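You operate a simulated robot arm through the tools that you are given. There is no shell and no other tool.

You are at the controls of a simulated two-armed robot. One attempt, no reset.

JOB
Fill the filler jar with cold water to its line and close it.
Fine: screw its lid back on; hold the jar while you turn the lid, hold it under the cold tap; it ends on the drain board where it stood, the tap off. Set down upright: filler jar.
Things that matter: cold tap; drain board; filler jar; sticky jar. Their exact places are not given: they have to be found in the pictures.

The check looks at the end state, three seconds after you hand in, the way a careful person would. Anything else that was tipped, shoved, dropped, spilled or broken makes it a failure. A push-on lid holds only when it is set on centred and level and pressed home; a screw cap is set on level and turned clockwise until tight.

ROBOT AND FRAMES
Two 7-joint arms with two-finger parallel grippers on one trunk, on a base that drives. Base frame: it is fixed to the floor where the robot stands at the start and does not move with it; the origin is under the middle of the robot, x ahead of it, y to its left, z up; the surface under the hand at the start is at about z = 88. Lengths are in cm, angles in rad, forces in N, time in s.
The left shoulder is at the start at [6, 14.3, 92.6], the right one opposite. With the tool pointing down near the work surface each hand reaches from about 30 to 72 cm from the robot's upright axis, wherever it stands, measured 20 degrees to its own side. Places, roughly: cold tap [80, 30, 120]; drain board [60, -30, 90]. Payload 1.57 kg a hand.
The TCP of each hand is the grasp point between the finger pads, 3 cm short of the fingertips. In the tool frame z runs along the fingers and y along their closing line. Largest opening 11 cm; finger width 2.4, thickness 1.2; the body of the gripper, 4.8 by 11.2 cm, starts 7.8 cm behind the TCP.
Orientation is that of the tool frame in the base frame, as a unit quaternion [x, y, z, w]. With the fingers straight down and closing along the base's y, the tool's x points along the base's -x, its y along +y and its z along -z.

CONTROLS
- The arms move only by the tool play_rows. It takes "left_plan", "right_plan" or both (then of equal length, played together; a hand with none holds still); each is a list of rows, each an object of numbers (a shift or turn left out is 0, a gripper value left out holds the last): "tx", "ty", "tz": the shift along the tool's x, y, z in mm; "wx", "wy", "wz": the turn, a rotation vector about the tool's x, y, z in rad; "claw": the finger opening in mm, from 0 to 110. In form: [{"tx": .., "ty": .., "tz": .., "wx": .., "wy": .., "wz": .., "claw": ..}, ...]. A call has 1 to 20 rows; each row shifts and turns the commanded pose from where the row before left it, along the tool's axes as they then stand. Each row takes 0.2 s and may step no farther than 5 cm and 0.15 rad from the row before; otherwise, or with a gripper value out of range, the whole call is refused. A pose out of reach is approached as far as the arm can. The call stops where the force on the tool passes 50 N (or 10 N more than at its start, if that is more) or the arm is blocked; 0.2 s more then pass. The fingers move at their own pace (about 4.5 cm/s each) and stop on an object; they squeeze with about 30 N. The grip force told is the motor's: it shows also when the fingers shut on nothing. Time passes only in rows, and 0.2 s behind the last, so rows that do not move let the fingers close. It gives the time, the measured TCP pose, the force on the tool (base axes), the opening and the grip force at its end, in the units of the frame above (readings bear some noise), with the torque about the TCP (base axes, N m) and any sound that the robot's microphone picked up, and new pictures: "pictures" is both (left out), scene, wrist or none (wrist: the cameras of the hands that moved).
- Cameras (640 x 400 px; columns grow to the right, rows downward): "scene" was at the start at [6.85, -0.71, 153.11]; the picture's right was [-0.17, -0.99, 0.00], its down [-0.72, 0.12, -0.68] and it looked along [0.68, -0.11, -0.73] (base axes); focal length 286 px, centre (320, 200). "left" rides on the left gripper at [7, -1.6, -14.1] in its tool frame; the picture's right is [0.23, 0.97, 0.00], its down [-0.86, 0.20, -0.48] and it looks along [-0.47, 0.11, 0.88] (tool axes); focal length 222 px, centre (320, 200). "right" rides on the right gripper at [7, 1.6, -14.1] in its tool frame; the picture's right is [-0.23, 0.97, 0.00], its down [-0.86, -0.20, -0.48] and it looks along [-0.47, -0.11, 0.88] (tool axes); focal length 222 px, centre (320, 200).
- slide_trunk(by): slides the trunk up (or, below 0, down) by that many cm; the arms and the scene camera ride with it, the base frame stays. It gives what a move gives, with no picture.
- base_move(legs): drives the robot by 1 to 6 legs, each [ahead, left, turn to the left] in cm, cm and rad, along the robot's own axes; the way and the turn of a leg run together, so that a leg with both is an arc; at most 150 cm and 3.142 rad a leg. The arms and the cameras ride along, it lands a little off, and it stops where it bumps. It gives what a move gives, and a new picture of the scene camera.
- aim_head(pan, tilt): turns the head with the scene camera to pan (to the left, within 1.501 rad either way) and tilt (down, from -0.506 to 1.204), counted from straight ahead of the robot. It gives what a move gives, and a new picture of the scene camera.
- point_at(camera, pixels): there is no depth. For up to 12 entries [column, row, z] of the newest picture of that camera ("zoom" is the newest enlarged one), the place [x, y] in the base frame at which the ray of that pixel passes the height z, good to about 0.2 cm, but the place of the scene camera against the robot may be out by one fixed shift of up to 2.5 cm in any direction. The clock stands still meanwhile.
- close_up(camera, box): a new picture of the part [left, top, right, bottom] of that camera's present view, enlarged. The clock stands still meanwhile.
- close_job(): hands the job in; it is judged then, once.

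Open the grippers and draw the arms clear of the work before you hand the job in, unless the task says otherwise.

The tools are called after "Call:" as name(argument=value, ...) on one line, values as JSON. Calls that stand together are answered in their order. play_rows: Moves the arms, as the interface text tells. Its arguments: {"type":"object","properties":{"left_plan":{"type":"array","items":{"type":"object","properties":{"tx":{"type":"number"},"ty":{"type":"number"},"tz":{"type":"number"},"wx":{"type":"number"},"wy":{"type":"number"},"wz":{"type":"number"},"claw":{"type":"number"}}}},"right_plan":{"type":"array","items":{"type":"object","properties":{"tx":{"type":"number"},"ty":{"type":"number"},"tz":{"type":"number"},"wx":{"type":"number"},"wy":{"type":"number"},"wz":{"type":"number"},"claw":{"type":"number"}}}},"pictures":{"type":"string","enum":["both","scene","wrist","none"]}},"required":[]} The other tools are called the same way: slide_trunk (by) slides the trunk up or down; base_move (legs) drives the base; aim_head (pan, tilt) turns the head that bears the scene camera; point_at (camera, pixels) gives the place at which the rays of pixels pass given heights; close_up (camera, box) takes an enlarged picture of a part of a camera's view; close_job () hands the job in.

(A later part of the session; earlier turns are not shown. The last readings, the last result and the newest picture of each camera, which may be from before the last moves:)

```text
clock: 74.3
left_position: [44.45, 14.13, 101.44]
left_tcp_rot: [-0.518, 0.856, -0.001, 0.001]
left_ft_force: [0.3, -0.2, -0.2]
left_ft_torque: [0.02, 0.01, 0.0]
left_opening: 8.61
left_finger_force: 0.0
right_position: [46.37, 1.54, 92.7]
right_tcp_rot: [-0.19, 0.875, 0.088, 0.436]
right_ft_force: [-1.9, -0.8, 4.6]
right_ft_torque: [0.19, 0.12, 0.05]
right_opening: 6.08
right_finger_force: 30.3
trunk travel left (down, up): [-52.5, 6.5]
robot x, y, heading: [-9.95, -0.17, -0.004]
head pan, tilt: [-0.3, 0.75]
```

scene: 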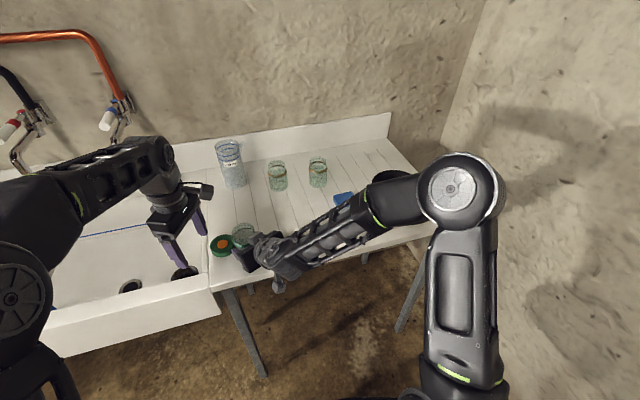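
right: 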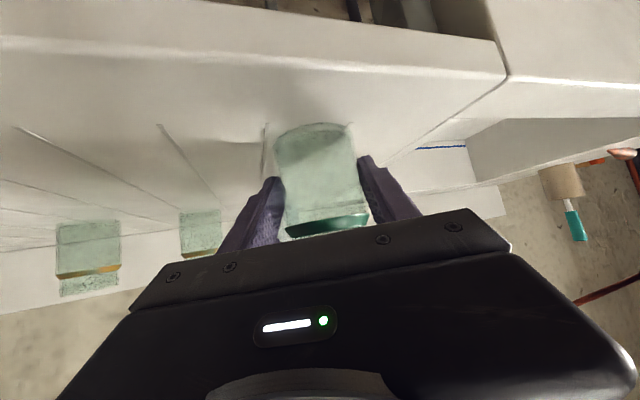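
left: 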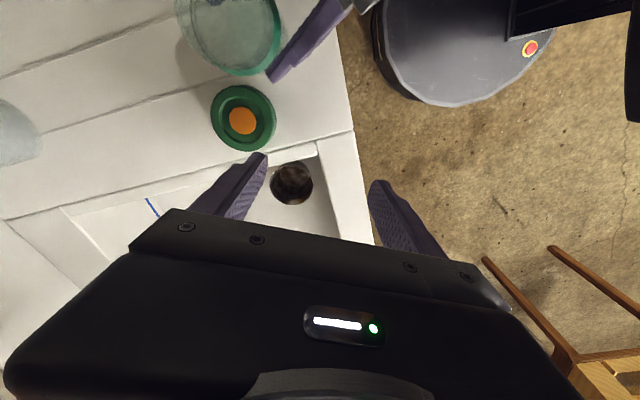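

I can see the jar open in the right grip and the lid beside it. I lift the jar straight up about 10 cm with the right hand.

Call:
play_rows(right_plan=[{"tx": -8, "tz": -6}, {"tx": -18, "tz": -14}, {"tx": -18, "tz": -14}, {"tx": -18, "tz": -14}, {"tx": -18, "tz": -14}], pictures="both")

```text
clock: 75.5
left_position: [44.55, 14.1, 101.41]
left_tcp_rot: [-0.517, 0.856, 0.0, -0.001]
left_ft_force: [-0.3, -0.5, 0.2]
left_ft_torque: [-0.03, -0.02, 0.01]
left_opening: 8.59
left_finger_force: 0.1
right_position: [46.15, 1.78, 102.87]
right_tcp_rot: [-0.191, 0.876, 0.089, 0.435]
right_ft_force: [-0.2, -0.2, -1.3]
right_ft_torque: [0.0, 0.04, -0.01]
right_opening: 6.1
right_finger_force: 30.2
trunk travel left (down, up): [-52.5, 6.5]
robot x, y, heading: [-9.7, -0.12, 0.001]
head pan, tilt: [-0.3, 0.75]
```

scene: 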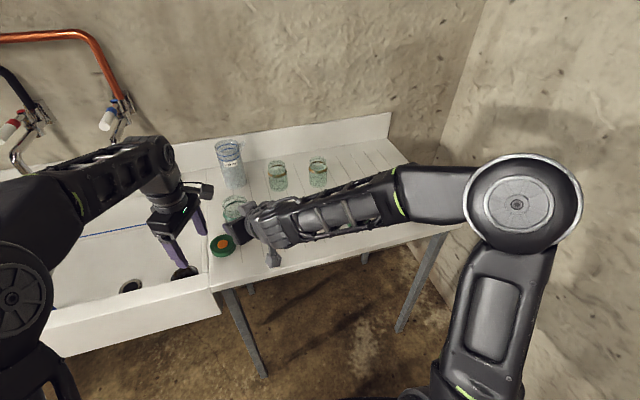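
right: 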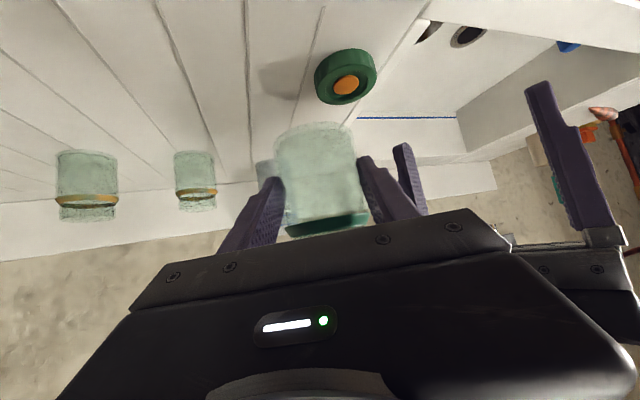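

The jar hangs upright in the right hand. I drive left 25 cm and a bit ahead to stand before the taps.

Call:
base_move(legs=[[0, 25, 0], [6, 0, 0]])

Call:
aim_head(pan=0.1, tilt=0.45)

```text
clock: 77.8
left_position: [50.69, 38.71, 101.31]
left_tcp_rot: [-0.518, 0.855, 0.001, -0.001]
left_ft_force: [0.8, -0.1, -0.4]
left_ft_torque: [-0.02, 0.06, 0.0]
left_opening: 8.61
left_finger_force: 0.1
right_position: [52.55, 26.55, 102.77]
right_tcp_rot: [-0.19, 0.875, 0.089, 0.436]
right_ft_force: [1.0, 0.2, -2.4]
right_ft_torque: [0.0, 0.05, 0.03]
right_opening: 6.1
right_finger_force: 30.2
trunk travel left (down, up): [-52.5, 6.5]
robot x, y, heading: [-4.12, 24.58, -0.004]
head pan, tilt: [-0.3, 0.75]
```

scene: 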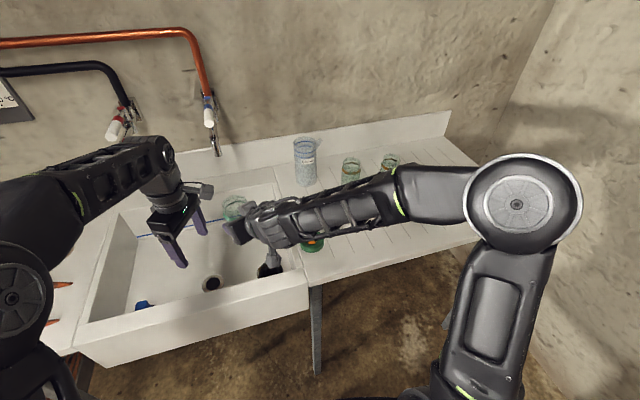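

```text
clock: 78.7
left_position: [50.46, 38.81, 101.41]
left_tcp_rot: [-0.519, 0.855, -0.001, -0.001]
left_ft_force: [0.3, -0.2, 0.7]
left_ft_torque: [0.02, 0.0, 0.0]
left_opening: 8.6
left_finger_force: 0.0
right_position: [52.32, 26.49, 102.92]
right_tcp_rot: [-0.19, 0.875, 0.088, 0.436]
right_ft_force: [0.3, 1.3, -1.7]
right_ft_torque: [0.01, 0.01, -0.01]
right_opening: 6.07
right_finger_force: 29.4
trunk travel left (down, up): [-52.5, 6.5]
robot x, y, heading: [-3.33, 24.38, -0.001]
head pan, tilt: [0.099, 0.45]
```

scene: 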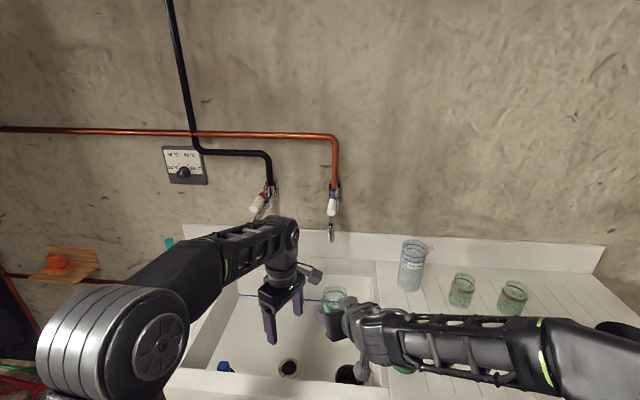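

Call:
close_up(camera="scene", box=[300, 160, 370, 260])

Call:
close_up(camera="scene", box=[230, 160, 300, 240])

Call:
point_at(camera="scene", pixels=[[331, 239, 112], [331, 239, 110], [332, 214, 118], [334, 190, 121]])

```text
4.00 times, centred on (335, 210) of scene
```

zoom: 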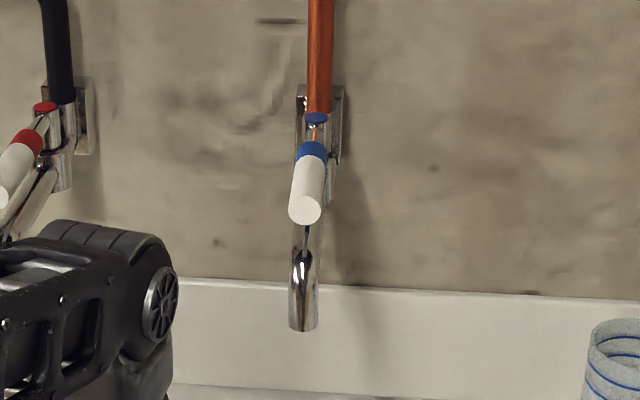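

```text
5.00 times, centred on (265, 200) of scene
```

zoom: 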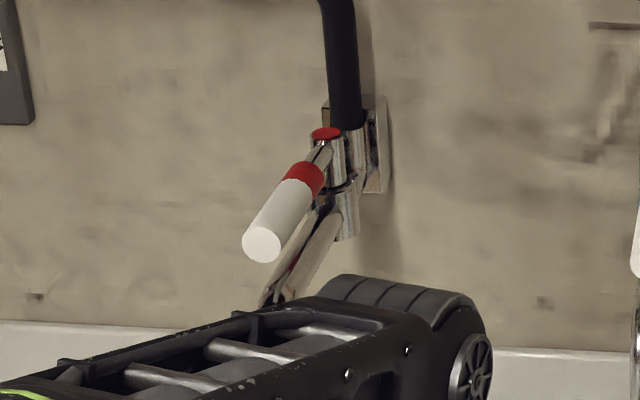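

```text
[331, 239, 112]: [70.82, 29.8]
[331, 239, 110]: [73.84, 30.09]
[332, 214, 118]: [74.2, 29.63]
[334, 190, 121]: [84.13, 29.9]
```

The cold lever (blue collar, white grip) points out toward me above its spout; the hot one alike. I turn the left hand to point forward-right and 40° down so I can see and later straddle the cold lever.

Call:
play_rows(left_plan=[{"wz": 0.148, "claw": 60}, {"wz": 0.148}, {"wz": 0.148}, {"wz": 0.148}, {"wz": 0.148}, {"wz": 0.148}, {"wz": 0.148}, {"wz": 0.148}, {"wz": 0.148}, {"wz": 0.148}, {"wy": -0.145}, {"wy": -0.145}, {"wy": -0.145}, {"wy": -0.145}, {"wy": -0.145}, {"wy": -0.145}], pictures="both")

```text
clock: 82.1
left_position: [50.59, 38.91, 101.4]
left_tcp_rot: [0.176, 0.889, -0.081, 0.415]
left_ft_force: [0.3, -0.1, 0.8]
left_ft_torque: [0.0, 0.01, 0.01]
left_opening: 5.99
left_finger_force: 0.1
right_position: [52.3, 26.38, 102.81]
right_tcp_rot: [-0.19, 0.876, 0.089, 0.435]
right_ft_force: [-0.4, -1.0, -2.2]
right_ft_torque: [0.0, 0.04, -0.01]
right_opening: 6.07
right_finger_force: 30.1
trunk travel left (down, up): [-52.5, 6.5]
robot x, y, heading: [-3.98, 24.56, -0.001]
head pan, tilt: [0.099, 0.45]
```

scene: 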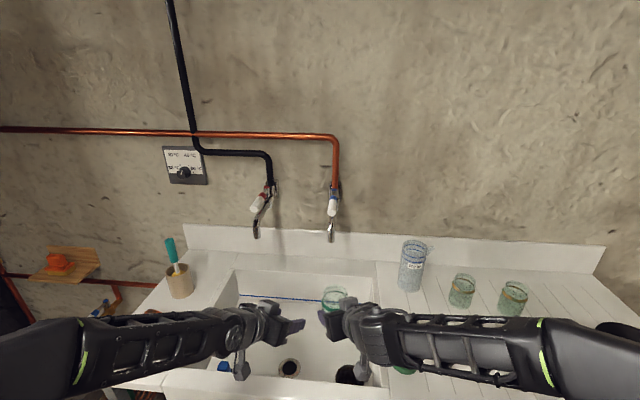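
left: 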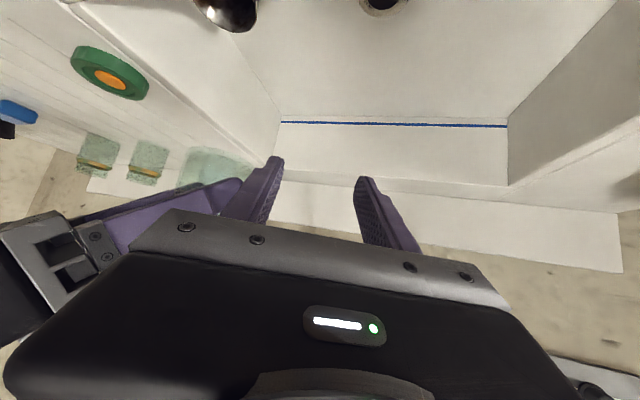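

The taps lie above this view. I raise the left hand straight up about 18 cm so its camera looks across at the cold tap.

Call:
play_rows(left_plan=[{"tx": -34, "tz": -29}, {"tx": -34, "tz": -29}, {"tx": -34, "tz": -29}, {"tx": -34, "tz": -29}], pictures="both")

```text
clock: 83.1
left_position: [50.46, 38.94, 119.49]
left_tcp_rot: [0.176, 0.89, -0.081, 0.413]
left_ft_force: [-1.3, 0.0, 0.2]
left_ft_torque: [-0.01, 0.04, 0.0]
left_opening: 6.01
left_finger_force: 0.1
right_position: [52.16, 26.46, 102.89]
right_tcp_rot: [-0.19, 0.876, 0.088, 0.435]
right_ft_force: [-0.3, 0.3, -1.0]
right_ft_torque: [0.0, -0.02, -0.01]
right_opening: 6.12
right_finger_force: 30.7
trunk travel left (down, up): [-52.5, 6.5]
robot x, y, heading: [-4.09, 24.52, 0.007]
head pan, tilt: [0.099, 0.45]
```

scene: 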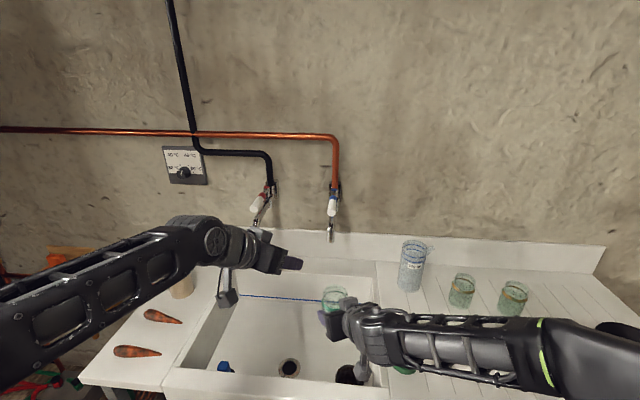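
left: 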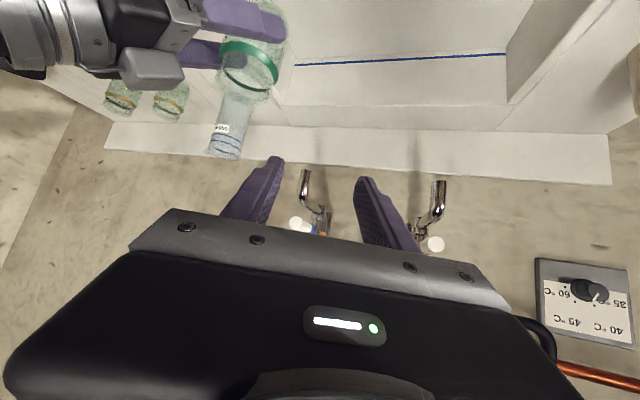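

The cold tap shows between the left fingers: spout mouth (305,173), lever end (298,224). I zoom on it.

Call:
close_up(camera="left", box=[260, 155, 380, 245])

Call:
point_at(camera="left", pixels=[[305, 171, 108], [305, 171, 110], [305, 171, 112], [305, 171, 114], [298, 224, 116], [298, 224, 118], [298, 224, 120]])

Call:
point_at(camera="scene", pixels=[[331, 241, 108], [331, 241, 110], [331, 241, 112], [331, 241, 114], [331.5, 213, 116], [331.5, 213, 118], [331.5, 213, 120]])

Call:
close_up(camera="scene", box=[300, 165, 370, 250])

```text
4.44 times, centred on (320, 200) of left
```

zoom: 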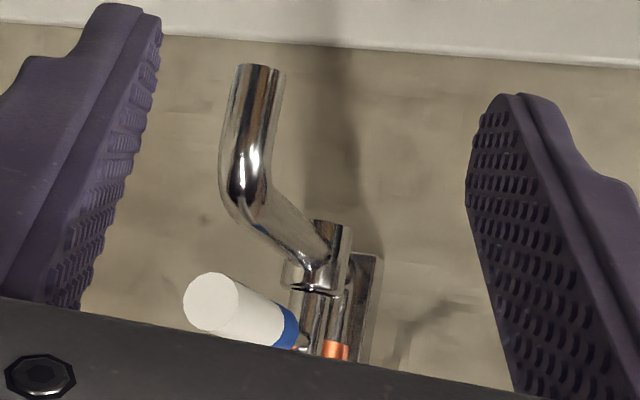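

```text
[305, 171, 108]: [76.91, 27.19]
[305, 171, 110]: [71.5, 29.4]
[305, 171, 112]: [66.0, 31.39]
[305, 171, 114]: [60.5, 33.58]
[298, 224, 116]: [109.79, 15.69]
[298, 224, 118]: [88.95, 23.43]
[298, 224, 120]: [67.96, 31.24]
```

```text
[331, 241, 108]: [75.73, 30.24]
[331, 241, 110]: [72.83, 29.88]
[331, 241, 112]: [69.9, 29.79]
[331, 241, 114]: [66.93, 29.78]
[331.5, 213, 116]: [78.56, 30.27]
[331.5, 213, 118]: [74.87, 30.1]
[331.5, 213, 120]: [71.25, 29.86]
```

```text
4.71 times, centred on (335, 208) of scene
```

zoom: 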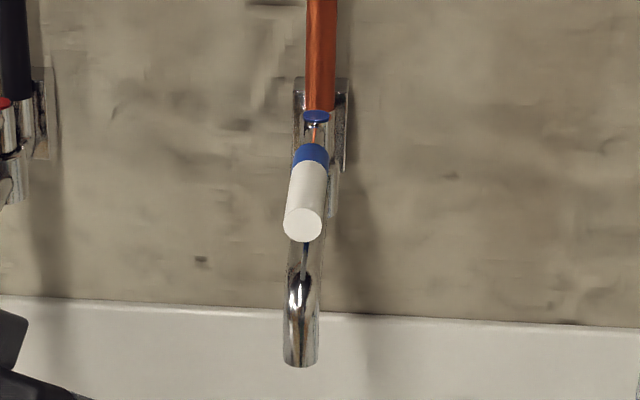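

Both cameras agree: spout mouth ≈[71.3, 29.4, 110], lever tip ≈[71, 29.5, 119.7], lever running back toward the wall. I drive 5 cm nearer for reach.

Call:
base_move(legs=[[5, 0, 0]])

```text
clock: 84.0
left_position: [55.74, 38.93, 119.19]
left_tcp_rot: [0.176, 0.89, -0.082, 0.413]
left_ft_force: [1.1, 0.2, -0.6]
left_ft_torque: [-0.04, 0.03, -0.01]
left_opening: 6.02
left_finger_force: 0.1
right_position: [57.53, 26.43, 102.68]
right_tcp_rot: [-0.191, 0.876, 0.089, 0.434]
right_ft_force: [1.2, 0.4, -2.3]
right_ft_torque: [0.02, 0.02, -0.01]
right_opening: 6.11
right_finger_force: 29.8
trunk travel left (down, up): [-52.5, 6.5]
robot x, y, heading: [0.94, 24.3, -0.003]
head pan, tilt: [0.099, 0.45]
```

scene: 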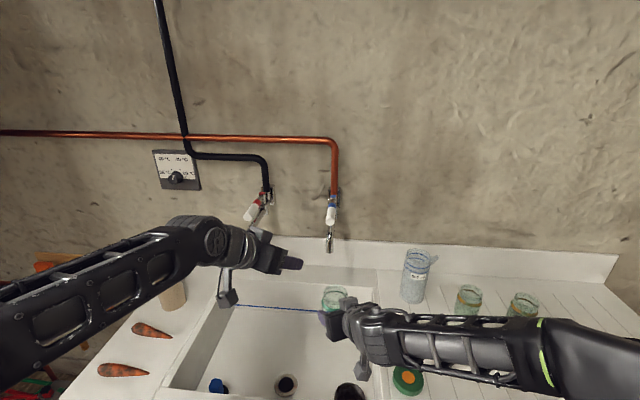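

I bring the left hand up and forward to a point 6 cm short of the lever, approaching from above, and look.

Call:
play_rows(left_plan=[{"tx": -33, "ty": -6, "tz": 16}, {"tx": -32, "ty": -6, "tz": 16}, {"tx": -32, "ty": -6, "tz": 16}, {"tx": -32, "ty": -5, "tz": 17}], pictures="both")

```text
clock: 85.0
left_position: [67.06, 31.83, 124.85]
left_tcp_rot: [0.176, 0.889, -0.082, 0.414]
left_ft_force: [0.9, -0.1, -0.6]
left_ft_torque: [-0.03, 0.01, 0.03]
left_opening: 5.99
left_finger_force: 0.0
right_position: [57.37, 26.45, 102.85]
right_tcp_rot: [-0.19, 0.875, 0.089, 0.435]
right_ft_force: [-0.5, -1.0, -1.7]
right_ft_torque: [-0.01, 0.02, 0.01]
right_opening: 6.1
right_finger_force: 30.0
trunk travel left (down, up): [-52.5, 6.5]
robot x, y, heading: [1.01, 24.83, -0.003]
head pan, tilt: [0.099, 0.45]
```

scene: 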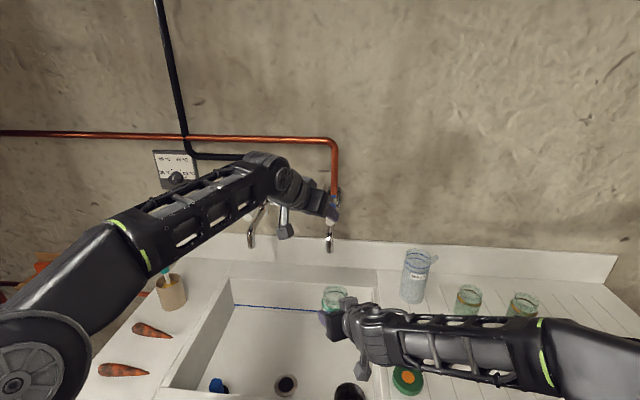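
left: 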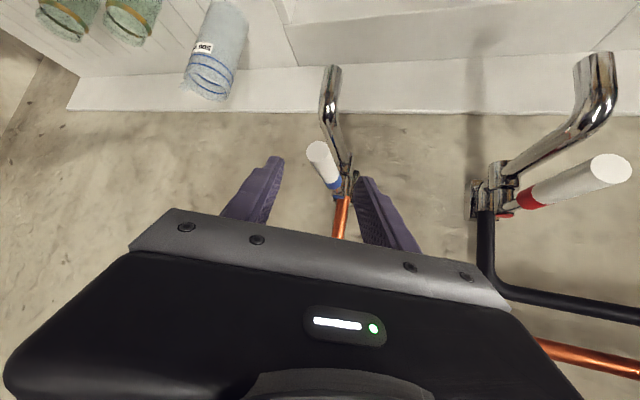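

The lever now lies between the fingers' line of travel (tip (316,148), collar (335,185)). I zoom and take rays.

Call:
close_up(camera="left", box=[260, 60, 420, 220])

Call:
point_at(camera="left", pixels=[[316, 149, 119], [316, 149, 120], [316, 149, 121], [334, 66, 110], [335, 185, 120], [335, 185, 121], [335, 185, 122], [347, 178, 122], [347, 178, 123]])

```text
2.50 times, centred on (340, 140) of left
```

zoom: 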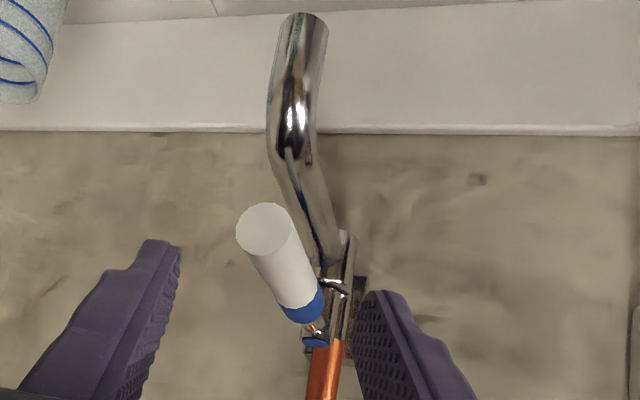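

```text
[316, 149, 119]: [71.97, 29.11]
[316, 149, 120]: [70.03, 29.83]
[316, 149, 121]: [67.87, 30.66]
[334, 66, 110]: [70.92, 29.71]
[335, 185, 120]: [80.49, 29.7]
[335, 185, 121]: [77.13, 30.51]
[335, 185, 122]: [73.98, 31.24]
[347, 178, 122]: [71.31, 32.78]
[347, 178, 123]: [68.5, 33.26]
```

I advance 5.5 cm so the open fingers straddle the white grip.

Call:
play_rows(left_plan=[{"tz": 20}, {"tz": 20}, {"tz": 15}], pictures="both")

Call:
close_up(camera="left", box=[220, 40, 440, 240])

```text
clock: 85.8
left_position: [71.17, 30.13, 121.43]
left_tcp_rot: [0.175, 0.89, -0.081, 0.413]
left_ft_force: [-0.7, -0.8, 0.2]
left_ft_torque: [0.0, -0.01, 0.01]
left_opening: 6.01
left_finger_force: 0.0
right_position: [57.28, 26.37, 102.78]
right_tcp_rot: [-0.191, 0.875, 0.088, 0.435]
right_ft_force: [0.2, -1.2, -3.0]
right_ft_torque: [-0.03, 0.03, 0.0]
right_opening: 6.1
right_finger_force: 29.9
trunk travel left (down, up): [-52.5, 6.5]
robot x, y, heading: [1.06, 24.41, 0.005]
head pan, tilt: [0.099, 0.45]
```

scene: 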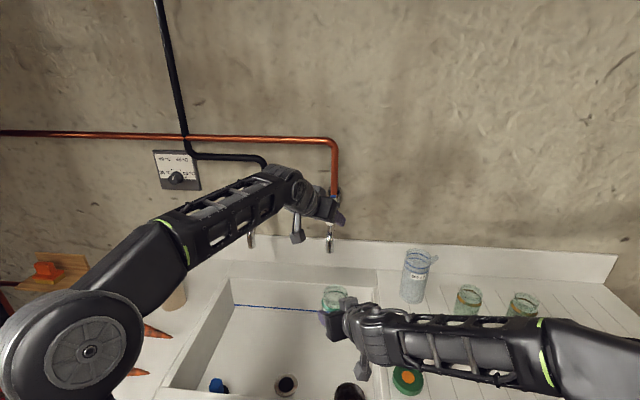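
left: 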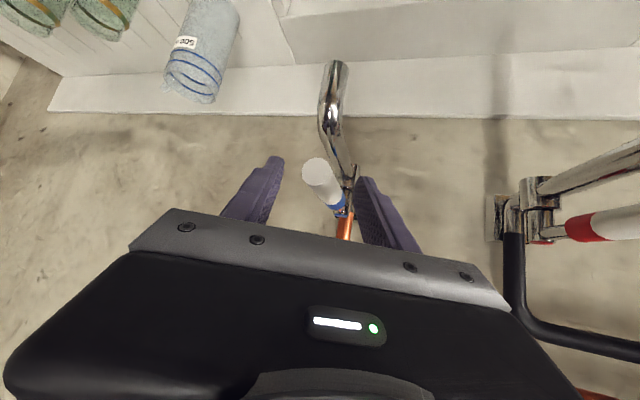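

```text
2.00 times, centred on (330, 140) of left
```

zoom: 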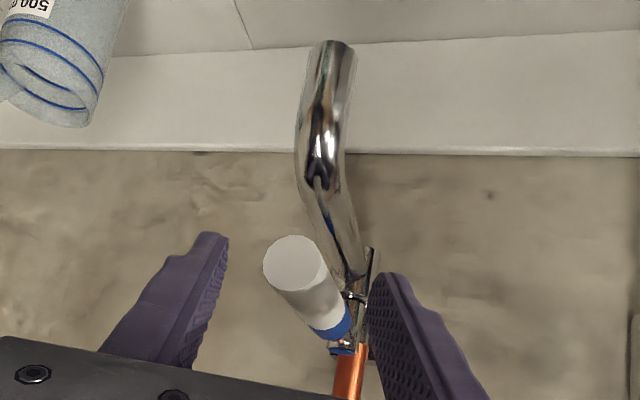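

The grip lies between the fingers about 2 cm from the tips. I narrow to 44 mm, go 5 mm deeper, and push gently toward −y to try the lever.

Call:
play_rows(left_plan=[{"tz": 5, "claw": 44}, {"claw": 44}, {"tx": -2, "ty": -7, "tz": 2}, {"tx": -2, "ty": -7, "tz": 2}], pictures="both")

```text
clock: 86.8
left_position: [71.12, 28.38, 121.17]
left_tcp_rot: [0.176, 0.889, -0.082, 0.414]
left_ft_force: [0.0, 0.6, 0.0]
left_ft_torque: [-0.02, 0.0, 0.01]
left_opening: 4.45
left_finger_force: 1.0
right_position: [57.32, 26.4, 102.79]
right_tcp_rot: [-0.19, 0.876, 0.088, 0.435]
right_ft_force: [0.4, 0.3, -1.4]
right_ft_torque: [0.0, 0.03, 0.01]
right_opening: 6.08
right_finger_force: 30.2
trunk travel left (down, up): [-52.5, 6.5]
robot x, y, heading: [1.1, 24.9, -0.001]
head pan, tilt: [0.099, 0.45]
```

scene: 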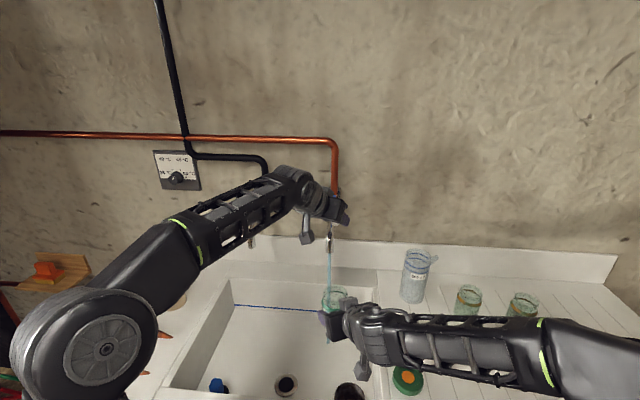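
left: 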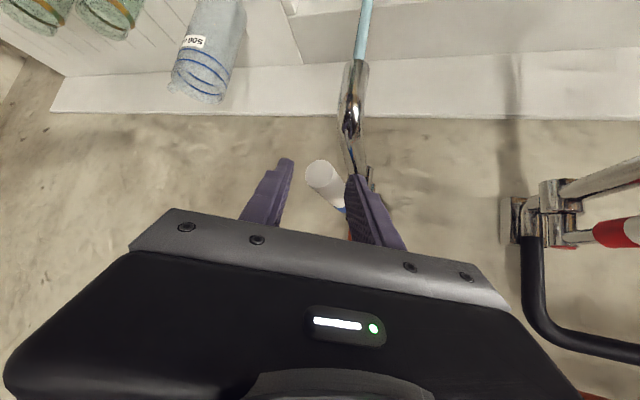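

Water already runs in a thin steady stream from (330,245) downward; the lever opens toward −y with almost no force. I now bring the jar under the stream with the right hand.

Call:
play_rows(right_plan=[{"tx": -18.5, "ty": -7.2, "tz": 24.3}, {"tx": -18.5, "ty": -7.2, "tz": 24.3}, {"tx": -18.5, "ty": -7.2, "tz": 24.3}, {"tx": -18.5, "ty": -7.1, "tz": 24.4}], pictures="both")

Call:
close_up(camera="scene", box=[280, 200, 400, 320])

```text
clock: 87.8
left_position: [71.25, 28.38, 121.14]
left_tcp_rot: [0.175, 0.89, -0.081, 0.413]
left_ft_force: [-0.5, 0.7, 0.2]
left_ft_torque: [-0.03, 0.0, 0.0]
left_opening: 4.38
left_finger_force: 0.2
right_position: [69.67, 28.87, 102.8]
right_tcp_rot: [-0.191, 0.876, 0.088, 0.435]
right_ft_force: [-0.6, -0.4, -1.3]
right_ft_torque: [0.0, 0.03, 0.0]
right_opening: 6.09
right_finger_force: 29.8
trunk travel left (down, up): [-52.5, 6.5]
robot x, y, heading: [0.83, 24.42, 0.002]
head pan, tilt: [0.099, 0.45]
```

scene: 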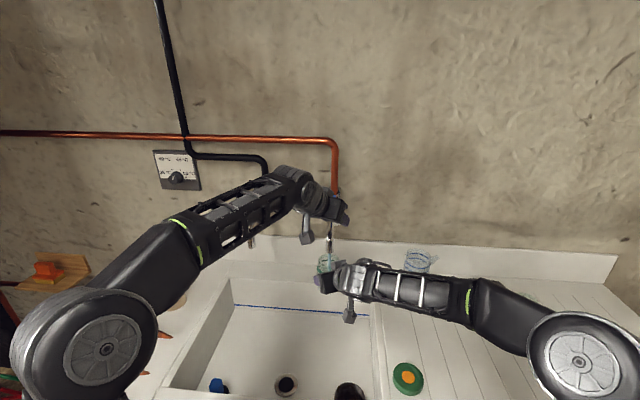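
right: 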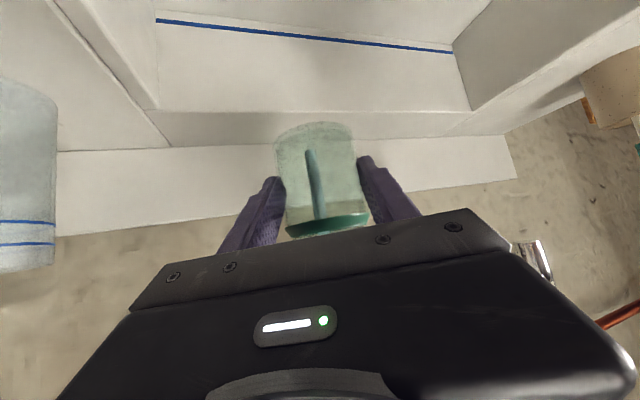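

```text
3.33 times, centred on (340, 260) of scene
```

zoom: 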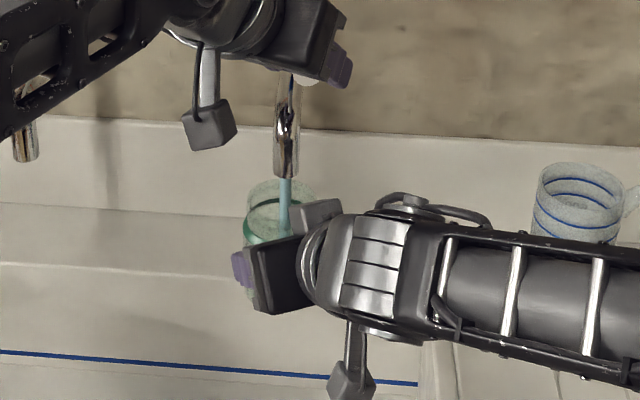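

The stream falls inside the jar (blue column at (315,185) in the right camera). I hold still one second and check the level.

Call:
play_rows(right_plan=[{}, {}, {}, {}], pictures="wrist")

Call:
close_up(camera="right", box=[250, 100, 390, 250])

```text
clock: 88.8
left_position: [71.37, 28.3, 121.1]
left_tcp_rot: [0.175, 0.89, -0.081, 0.414]
left_ft_force: [-0.4, -0.6, 0.1]
left_ft_torque: [0.01, 0.02, 0.0]
left_opening: 4.4
left_finger_force: 0.0
right_position: [69.67, 28.99, 102.85]
right_tcp_rot: [-0.191, 0.875, 0.089, 0.435]
right_ft_force: [0.4, -0.3, -2.4]
right_ft_torque: [0.01, 0.01, 0.03]
right_opening: 6.12
right_finger_force: 29.8
trunk travel left (down, up): [-52.5, 6.5]
robot x, y, heading: [1.1, 24.84, -0.001]
head pan, tilt: [0.099, 0.45]
```

right: 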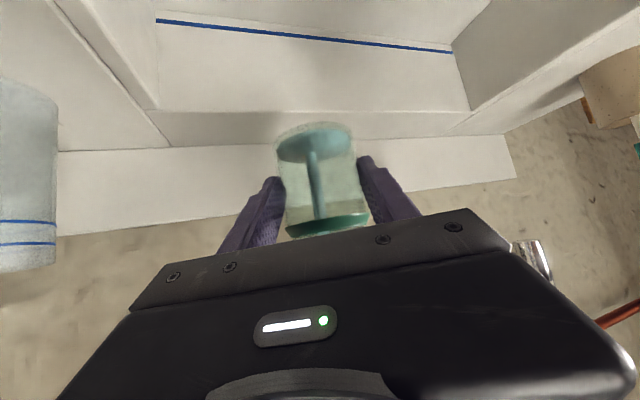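

```text
2.67 times, centred on (320, 175) of right
```

zoom: 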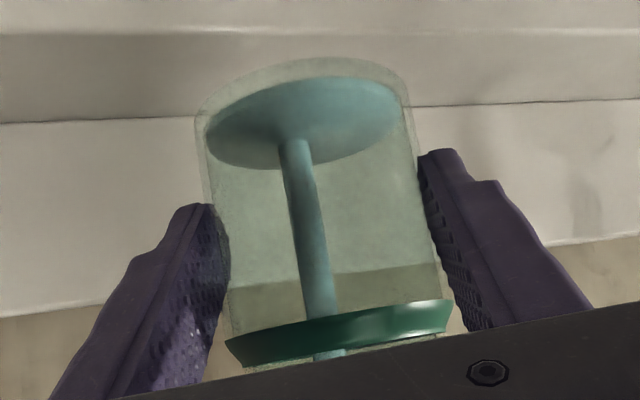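

The water shows as a blue disc, about half a centimetre up after ~1.2 s. I go on for another 2 s.

Call:
play_rows(right_plan=[{}, {}, {}, {}, {}, {}, {}, {}, {}], pictures="wrist")

Call:
close_up(camera="right", box=[250, 100, 390, 250])

```text
clock: 90.8
left_position: [71.23, 28.29, 121.2]
left_tcp_rot: [0.175, 0.89, -0.082, 0.413]
left_ft_force: [-0.7, 0.2, 0.3]
left_ft_torque: [0.01, 0.0, -0.01]
left_opening: 4.42
left_finger_force: 0.1
right_position: [69.63, 28.85, 102.81]
right_tcp_rot: [-0.19, 0.875, 0.089, 0.435]
right_ft_force: [0.2, 0.1, -1.4]
right_ft_torque: [0.0, 0.04, 0.0]
right_opening: 6.07
right_finger_force: 30.1
trunk travel left (down, up): [-52.5, 6.5]
robot x, y, heading: [0.8, 24.99, -0.004]
head pan, tilt: [0.099, 0.45]
```

right: 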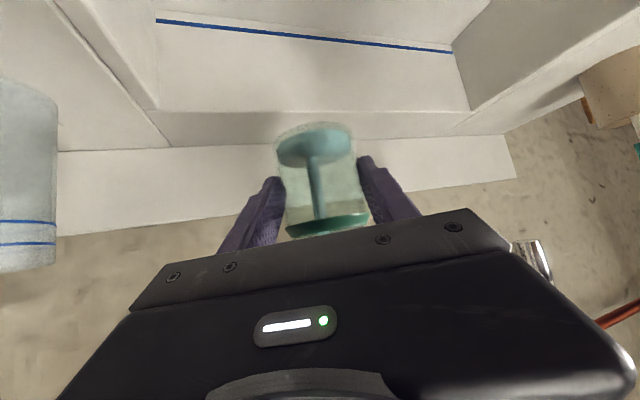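

```text
2.67 times, centred on (320, 175) of right
```

zoom: 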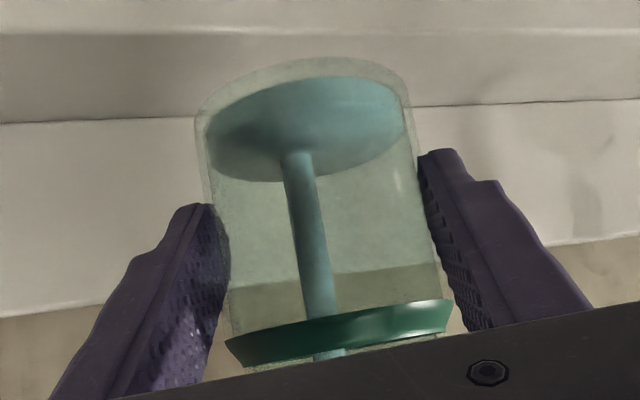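

The front edge of the water moved from zoom row 167 to 182 in 2 s; the band lies at about row 330. I keep filling in longer holds.

Call:
play_rows(right_plan=[{}, {}, {}, {}, {}, {}, {}, {}, {}, {}, {}, {}, {}, {}, {}, {}, {}, {}, {}, {}], pictures="none")

Call:
close_up(camera="right", box=[250, 100, 390, 250])

```text
clock: 95.0
left_position: [71.19, 28.39, 121.1]
left_tcp_rot: [0.175, 0.89, -0.081, 0.413]
left_ft_force: [0.2, -1.3, -0.1]
left_ft_torque: [0.01, -0.04, -0.02]
left_opening: 4.41
left_finger_force: 0.0
right_position: [69.6, 28.95, 102.9]
right_tcp_rot: [-0.19, 0.876, 0.088, 0.435]
right_ft_force: [-0.5, 0.2, -2.8]
right_ft_torque: [-0.07, 0.05, -0.01]
right_opening: 6.1
right_finger_force: 30.3
trunk travel left (down, up): [-52.5, 6.5]
robot x, y, heading: [1.15, 24.55, 0.001]
head pan, tilt: [0.099, 0.45]
```

```text
2.67 times, centred on (320, 175) of right
```

zoom: 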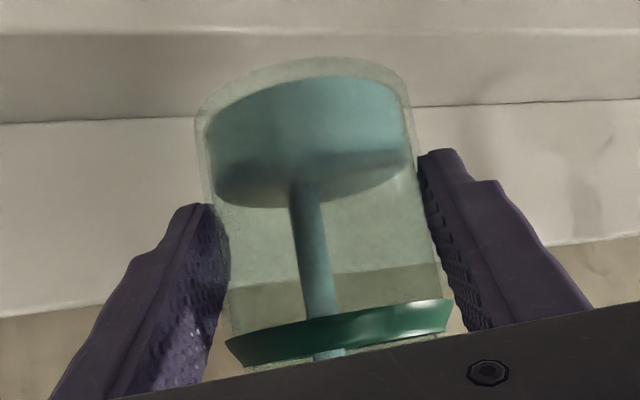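

Level about a third at 7.5 s of filling. I continue with two more holds.

Call:
play_rows(right_plan=[{}, {}, {}, {}, {}, {}, {}, {}, {}, {}, {}, {}, {}, {}, {}, {}, {}, {}, {}, {}], pictures="none")

Call:
play_rows(right_plan=[{}, {}, {}, {}, {}, {}, {}, {}, {}, {}, {}, {}], pictures="none")

Call:
close_up(camera="right", box=[250, 100, 390, 250])

```text
clock: 99.2
left_position: [71.28, 28.29, 121.12]
left_tcp_rot: [0.175, 0.889, -0.081, 0.414]
left_ft_force: [-0.7, -0.7, 0.6]
left_ft_torque: [-0.03, -0.03, -0.03]
left_opening: 4.37
left_finger_force: 0.0
right_position: [69.66, 28.83, 102.86]
right_tcp_rot: [-0.191, 0.876, 0.089, 0.434]
right_ft_force: [0.3, -0.6, -2.7]
right_ft_torque: [-0.02, 0.08, 0.0]
right_opening: 6.09
right_finger_force: 30.1
trunk travel left (down, up): [-52.5, 6.5]
robot x, y, heading: [0.71, 24.44, -0.003]
head pan, tilt: [0.099, 0.45]
```

```text
clock: 101.8
left_position: [71.24, 28.39, 121.22]
left_tcp_rot: [0.176, 0.89, -0.082, 0.413]
left_ft_force: [-0.3, -0.1, -0.2]
left_ft_torque: [0.01, -0.04, -0.01]
left_opening: 4.41
left_finger_force: 0.1
right_position: [69.66, 28.92, 102.88]
right_tcp_rot: [-0.19, 0.876, 0.088, 0.435]
right_ft_force: [-0.3, -0.3, -3.0]
right_ft_torque: [-0.04, 0.03, 0.01]
right_opening: 6.08
right_finger_force: 29.6
trunk travel left (down, up): [-52.5, 6.5]
robot x, y, heading: [0.87, 24.68, -0.002]
head pan, tilt: [0.099, 0.45]
```

```text
2.67 times, centred on (320, 175) of right
```

zoom: 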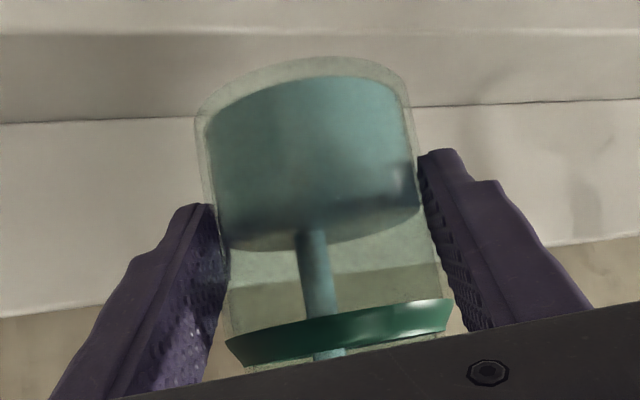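

Edge at row 250; about 13 s more expected. I add 8.4 s and check.

Call:
play_rows(right_plan=[{}, {}, {}, {}, {}, {}, {}, {}, {}, {}, {}, {}, {}, {}, {}, {}, {}, {}, {}, {}], pictures="none")

Call:
play_rows(right_plan=[{}, {}, {}, {}, {}, {}, {}, {}, {}, {}, {}, {}], pictures="none")

Call:
close_up(camera="right", box=[250, 100, 390, 250])

```text
clock: 106.0
left_position: [71.19, 28.41, 121.14]
left_tcp_rot: [0.176, 0.89, -0.082, 0.413]
left_ft_force: [0.3, 0.0, -0.1]
left_ft_torque: [-0.02, -0.01, 0.02]
left_opening: 4.37
left_finger_force: 0.0
right_position: [69.57, 28.89, 102.85]
right_tcp_rot: [-0.19, 0.875, 0.088, 0.436]
right_ft_force: [0.4, 0.0, -3.2]
right_ft_torque: [-0.01, 0.06, 0.0]
right_opening: 6.13
right_finger_force: 30.1
trunk travel left (down, up): [-52.5, 6.5]
robot x, y, heading: [0.83, 24.57, 0.003]
head pan, tilt: [0.099, 0.45]
```

```text
clock: 108.6
left_position: [71.27, 28.44, 121.2]
left_tcp_rot: [0.175, 0.89, -0.082, 0.413]
left_ft_force: [-1.0, -0.2, -0.3]
left_ft_torque: [0.02, 0.0, -0.01]
left_opening: 4.41
left_finger_force: 0.1
right_position: [69.81, 29.0, 102.68]
right_tcp_rot: [-0.19, 0.876, 0.089, 0.435]
right_ft_force: [-0.5, 0.4, -3.1]
right_ft_torque: [-0.02, 0.02, -0.03]
right_opening: 6.08
right_finger_force: 29.8
trunk travel left (down, up): [-52.5, 6.5]
robot x, y, heading: [0.84, 24.57, 0.0]
head pan, tilt: [0.099, 0.45]
```

```text
2.67 times, centred on (320, 175) of right
```

zoom: 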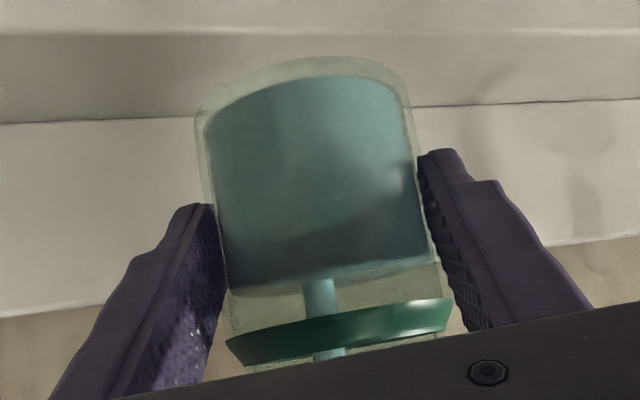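

The edge is at about row 285 (centre), band centre near 333; rate ~6 px/s. I add about 5 s then look again.

Call:
play_rows(right_plan=[{}, {}, {}, {}, {}, {}, {}, {}, {}, {}, {}, {}, {}, {}, {}, {}, {}, {}, {}, {}], pictures="none")

Call:
close_up(camera="right", box=[270, 170, 380, 250])

Call:
close_up(camera="scene", box=[300, 230, 360, 300])

```text
clock: 112.8
left_position: [71.33, 28.37, 121.16]
left_tcp_rot: [0.175, 0.89, -0.081, 0.413]
left_ft_force: [-0.1, -0.2, -0.6]
left_ft_torque: [0.0, -0.01, -0.01]
left_opening: 4.38
left_finger_force: 0.1
right_position: [69.64, 28.93, 102.76]
right_tcp_rot: [-0.19, 0.876, 0.088, 0.435]
right_ft_force: [-0.2, -0.3, -3.3]
right_ft_torque: [-0.04, 0.06, -0.01]
right_opening: 6.1
right_finger_force: 29.3
trunk travel left (down, up): [-52.5, 6.5]
robot x, y, heading: [1.04, 24.72, 0.0]
head pan, tilt: [0.099, 0.45]
```

```text
5.00 times, centred on (325, 210) of right
```

zoom: 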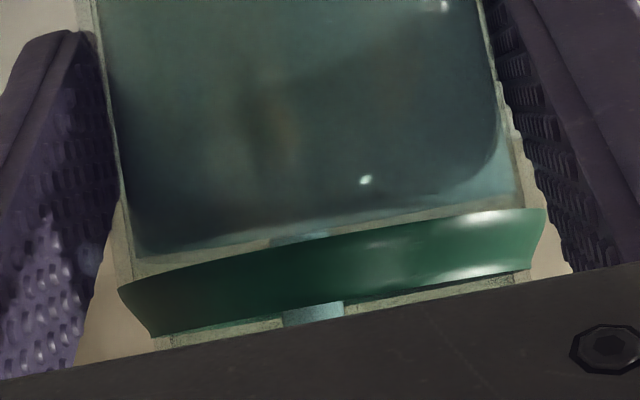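

```text
5.71 times, centred on (330, 265) of scene
```

zoom: 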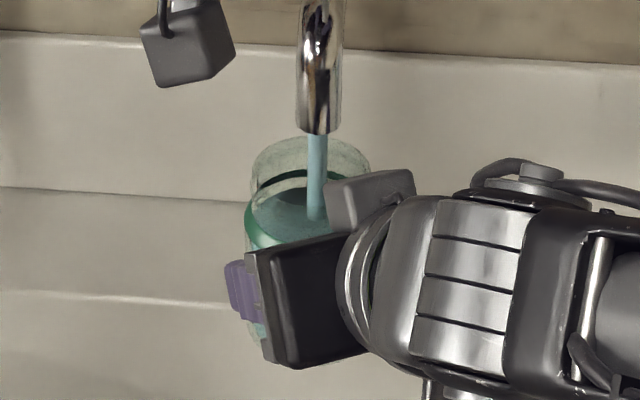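

The surface is now about 8 native px below band centre (rows ~232 vs 276 in the 5× zoom), i.e. ~3.7 s more. I add 2.4 s and look again.

Call:
play_rows(right_plan=[{}, {}, {}, {}, {}, {}, {}, {}, {}, {}, {}], pictures="none")

Call:
close_up(camera="right", box=[270, 170, 380, 250])

Call:
close_up(camera="scene", box=[310, 250, 350, 290])

```text
clock: 115.2
left_position: [71.2, 28.36, 121.13]
left_tcp_rot: [0.176, 0.89, -0.082, 0.413]
left_ft_force: [0.1, 0.5, 0.4]
left_ft_torque: [0.01, -0.04, 0.02]
left_opening: 4.39
left_finger_force: 0.1
right_position: [69.65, 28.88, 102.82]
right_tcp_rot: [-0.19, 0.876, 0.089, 0.435]
right_ft_force: [0.2, -0.1, -4.4]
right_ft_torque: [-0.06, 0.07, -0.01]
right_opening: 6.1
right_finger_force: 29.9
trunk travel left (down, up): [-52.5, 6.5]
robot x, y, heading: [0.85, 24.62, -0.001]
head pan, tilt: [0.099, 0.45]
```

```text
5.00 times, centred on (325, 210) of right
```

zoom: 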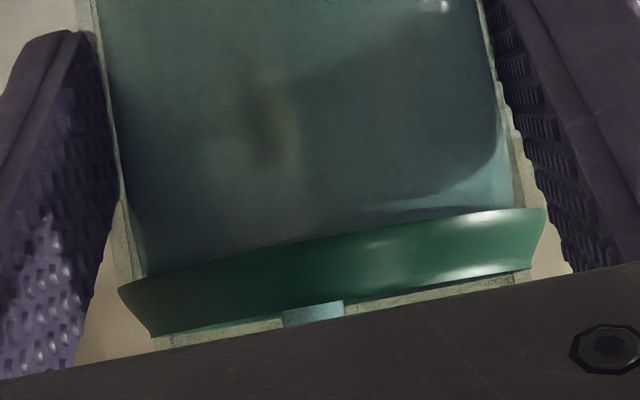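

```text
10.00 times, centred on (330, 270) of scene
```

zoom: 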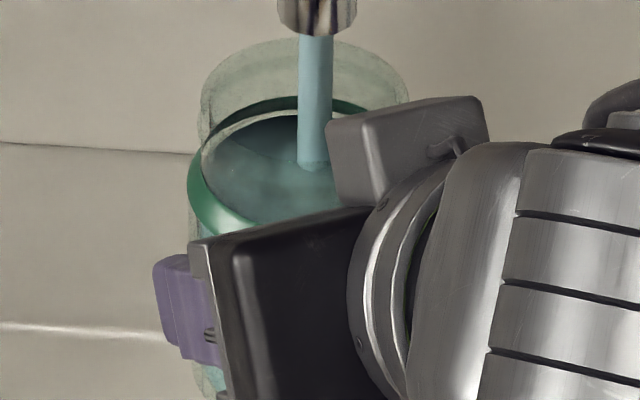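

The level has just entered the band; about 1 s more brings it to the band's middle. I hold four rows, then draw the jar back out of the stream.

Call:
play_rows(right_plan=[{}, {}, {}, {}, {"tx": 9, "ty": 3.5, "tz": -12}, {"tx": 14, "ty": 5.4, "tz": -18}, {"tx": 16, "ty": 6.2, "tz": -21}, {"tx": 16, "ty": 6.2, "tz": -21}, {"tx": 10, "ty": 4, "tz": -13}, {"tx": 5, "ty": 2, "tz": -6.5}], pictures="both")

Call:
close_up(camera="right", box=[270, 170, 380, 250])

Call:
close_up(camera="scene", box=[300, 220, 380, 320])

```text
clock: 117.4
left_position: [71.11, 28.36, 121.14]
left_tcp_rot: [0.176, 0.89, -0.082, 0.413]
left_ft_force: [-0.5, -0.2, 0.1]
left_ft_torque: [-0.03, 0.01, 0.01]
left_opening: 4.38
left_finger_force: 0.0
right_position: [57.97, 26.58, 102.75]
right_tcp_rot: [-0.19, 0.876, 0.088, 0.434]
right_ft_force: [0.7, 0.1, -4.1]
right_ft_torque: [-0.03, 0.1, -0.02]
right_opening: 6.11
right_finger_force: 30.0
trunk travel left (down, up): [-52.5, 6.5]
robot x, y, heading: [0.24, 24.91, -0.0]
head pan, tilt: [0.099, 0.45]
```

scene: 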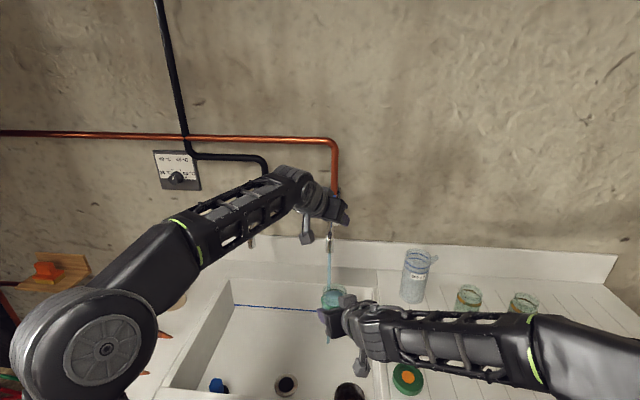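
right: 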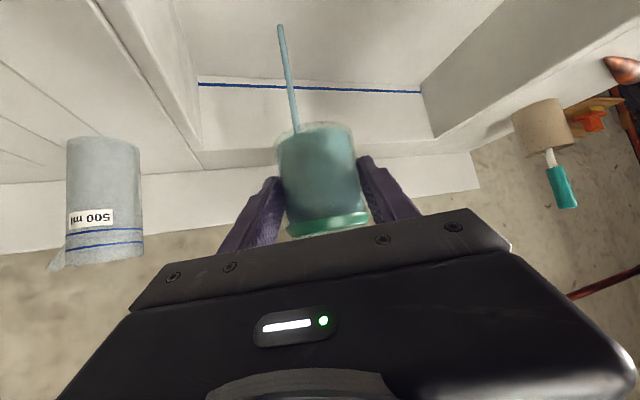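

```text
5.00 times, centred on (325, 210) of right
```

zoom: 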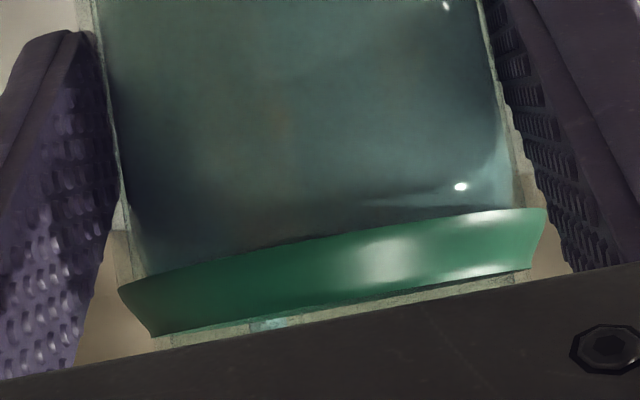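

```text
4.00 times, centred on (340, 270) of scene
```

zoom: 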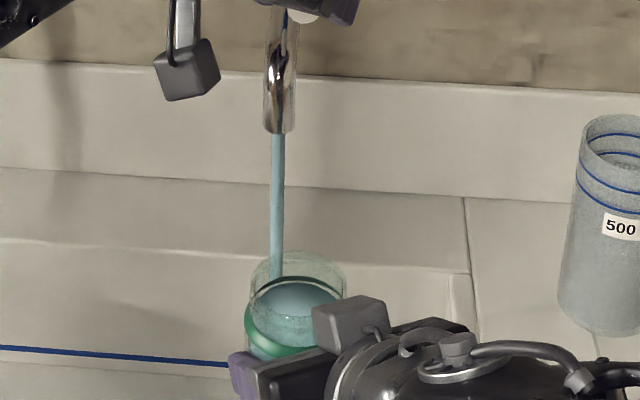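

The jar is out of the stream, filled to the band. I zoom to judge water surface against the band from above.

Call:
close_up(camera="scene", box=[315, 278, 355, 312])

```text
11.76 times, centred on (335, 295) of scene
```

zoom: 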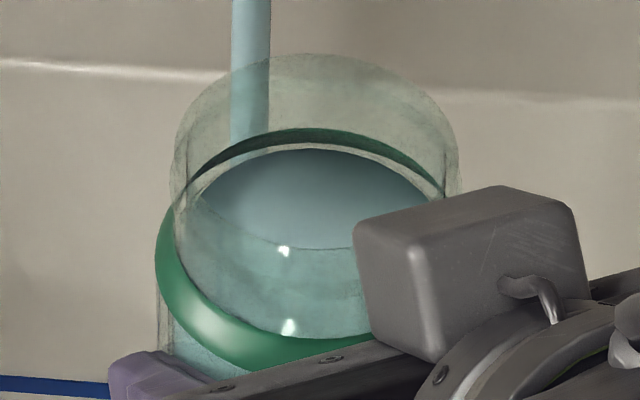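

By geometry the surface lies about mid-band. Now I close the tap: the left hand moves toward +y so its other finger pushes the lever back.

Call:
play_rows(left_plan=[{"tx": 1.7, "ty": 6.5, "tz": -2}, {"tx": 1.7, "ty": 6.5, "tz": -2}, {"tx": 1.7, "ty": 6.5, "tz": -2}, {}], pictures="both")

```text
clock: 118.4
left_position: [71.27, 30.58, 121.21]
left_tcp_rot: [0.176, 0.889, -0.082, 0.414]
left_ft_force: [-0.6, -0.2, 0.5]
left_ft_torque: [0.0, -0.02, -0.02]
left_opening: 4.44
left_finger_force: 0.3
right_position: [58.02, 26.52, 102.86]
right_tcp_rot: [-0.189, 0.876, 0.088, 0.435]
right_ft_force: [0.6, 0.5, -3.4]
right_ft_torque: [-0.02, 0.08, 0.0]
right_opening: 6.09
right_finger_force: 30.0
trunk travel left (down, up): [-52.5, 6.5]
robot x, y, heading: [1.06, 24.03, 0.001]
head pan, tilt: [0.099, 0.45]
```

scene: 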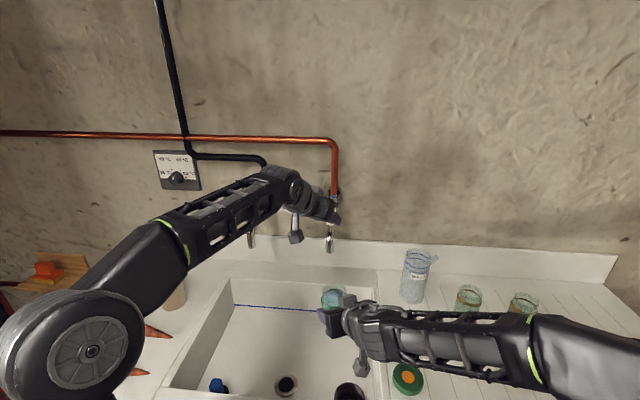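
left: 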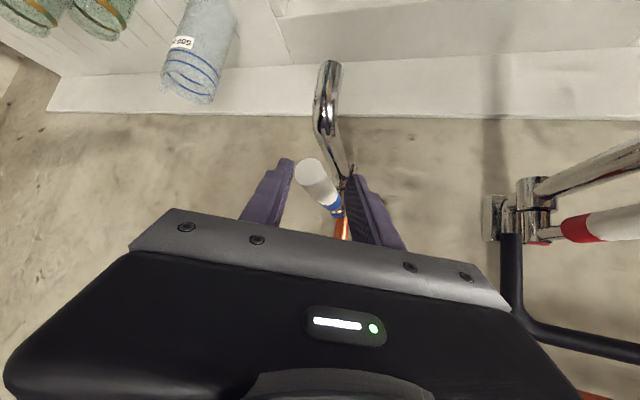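

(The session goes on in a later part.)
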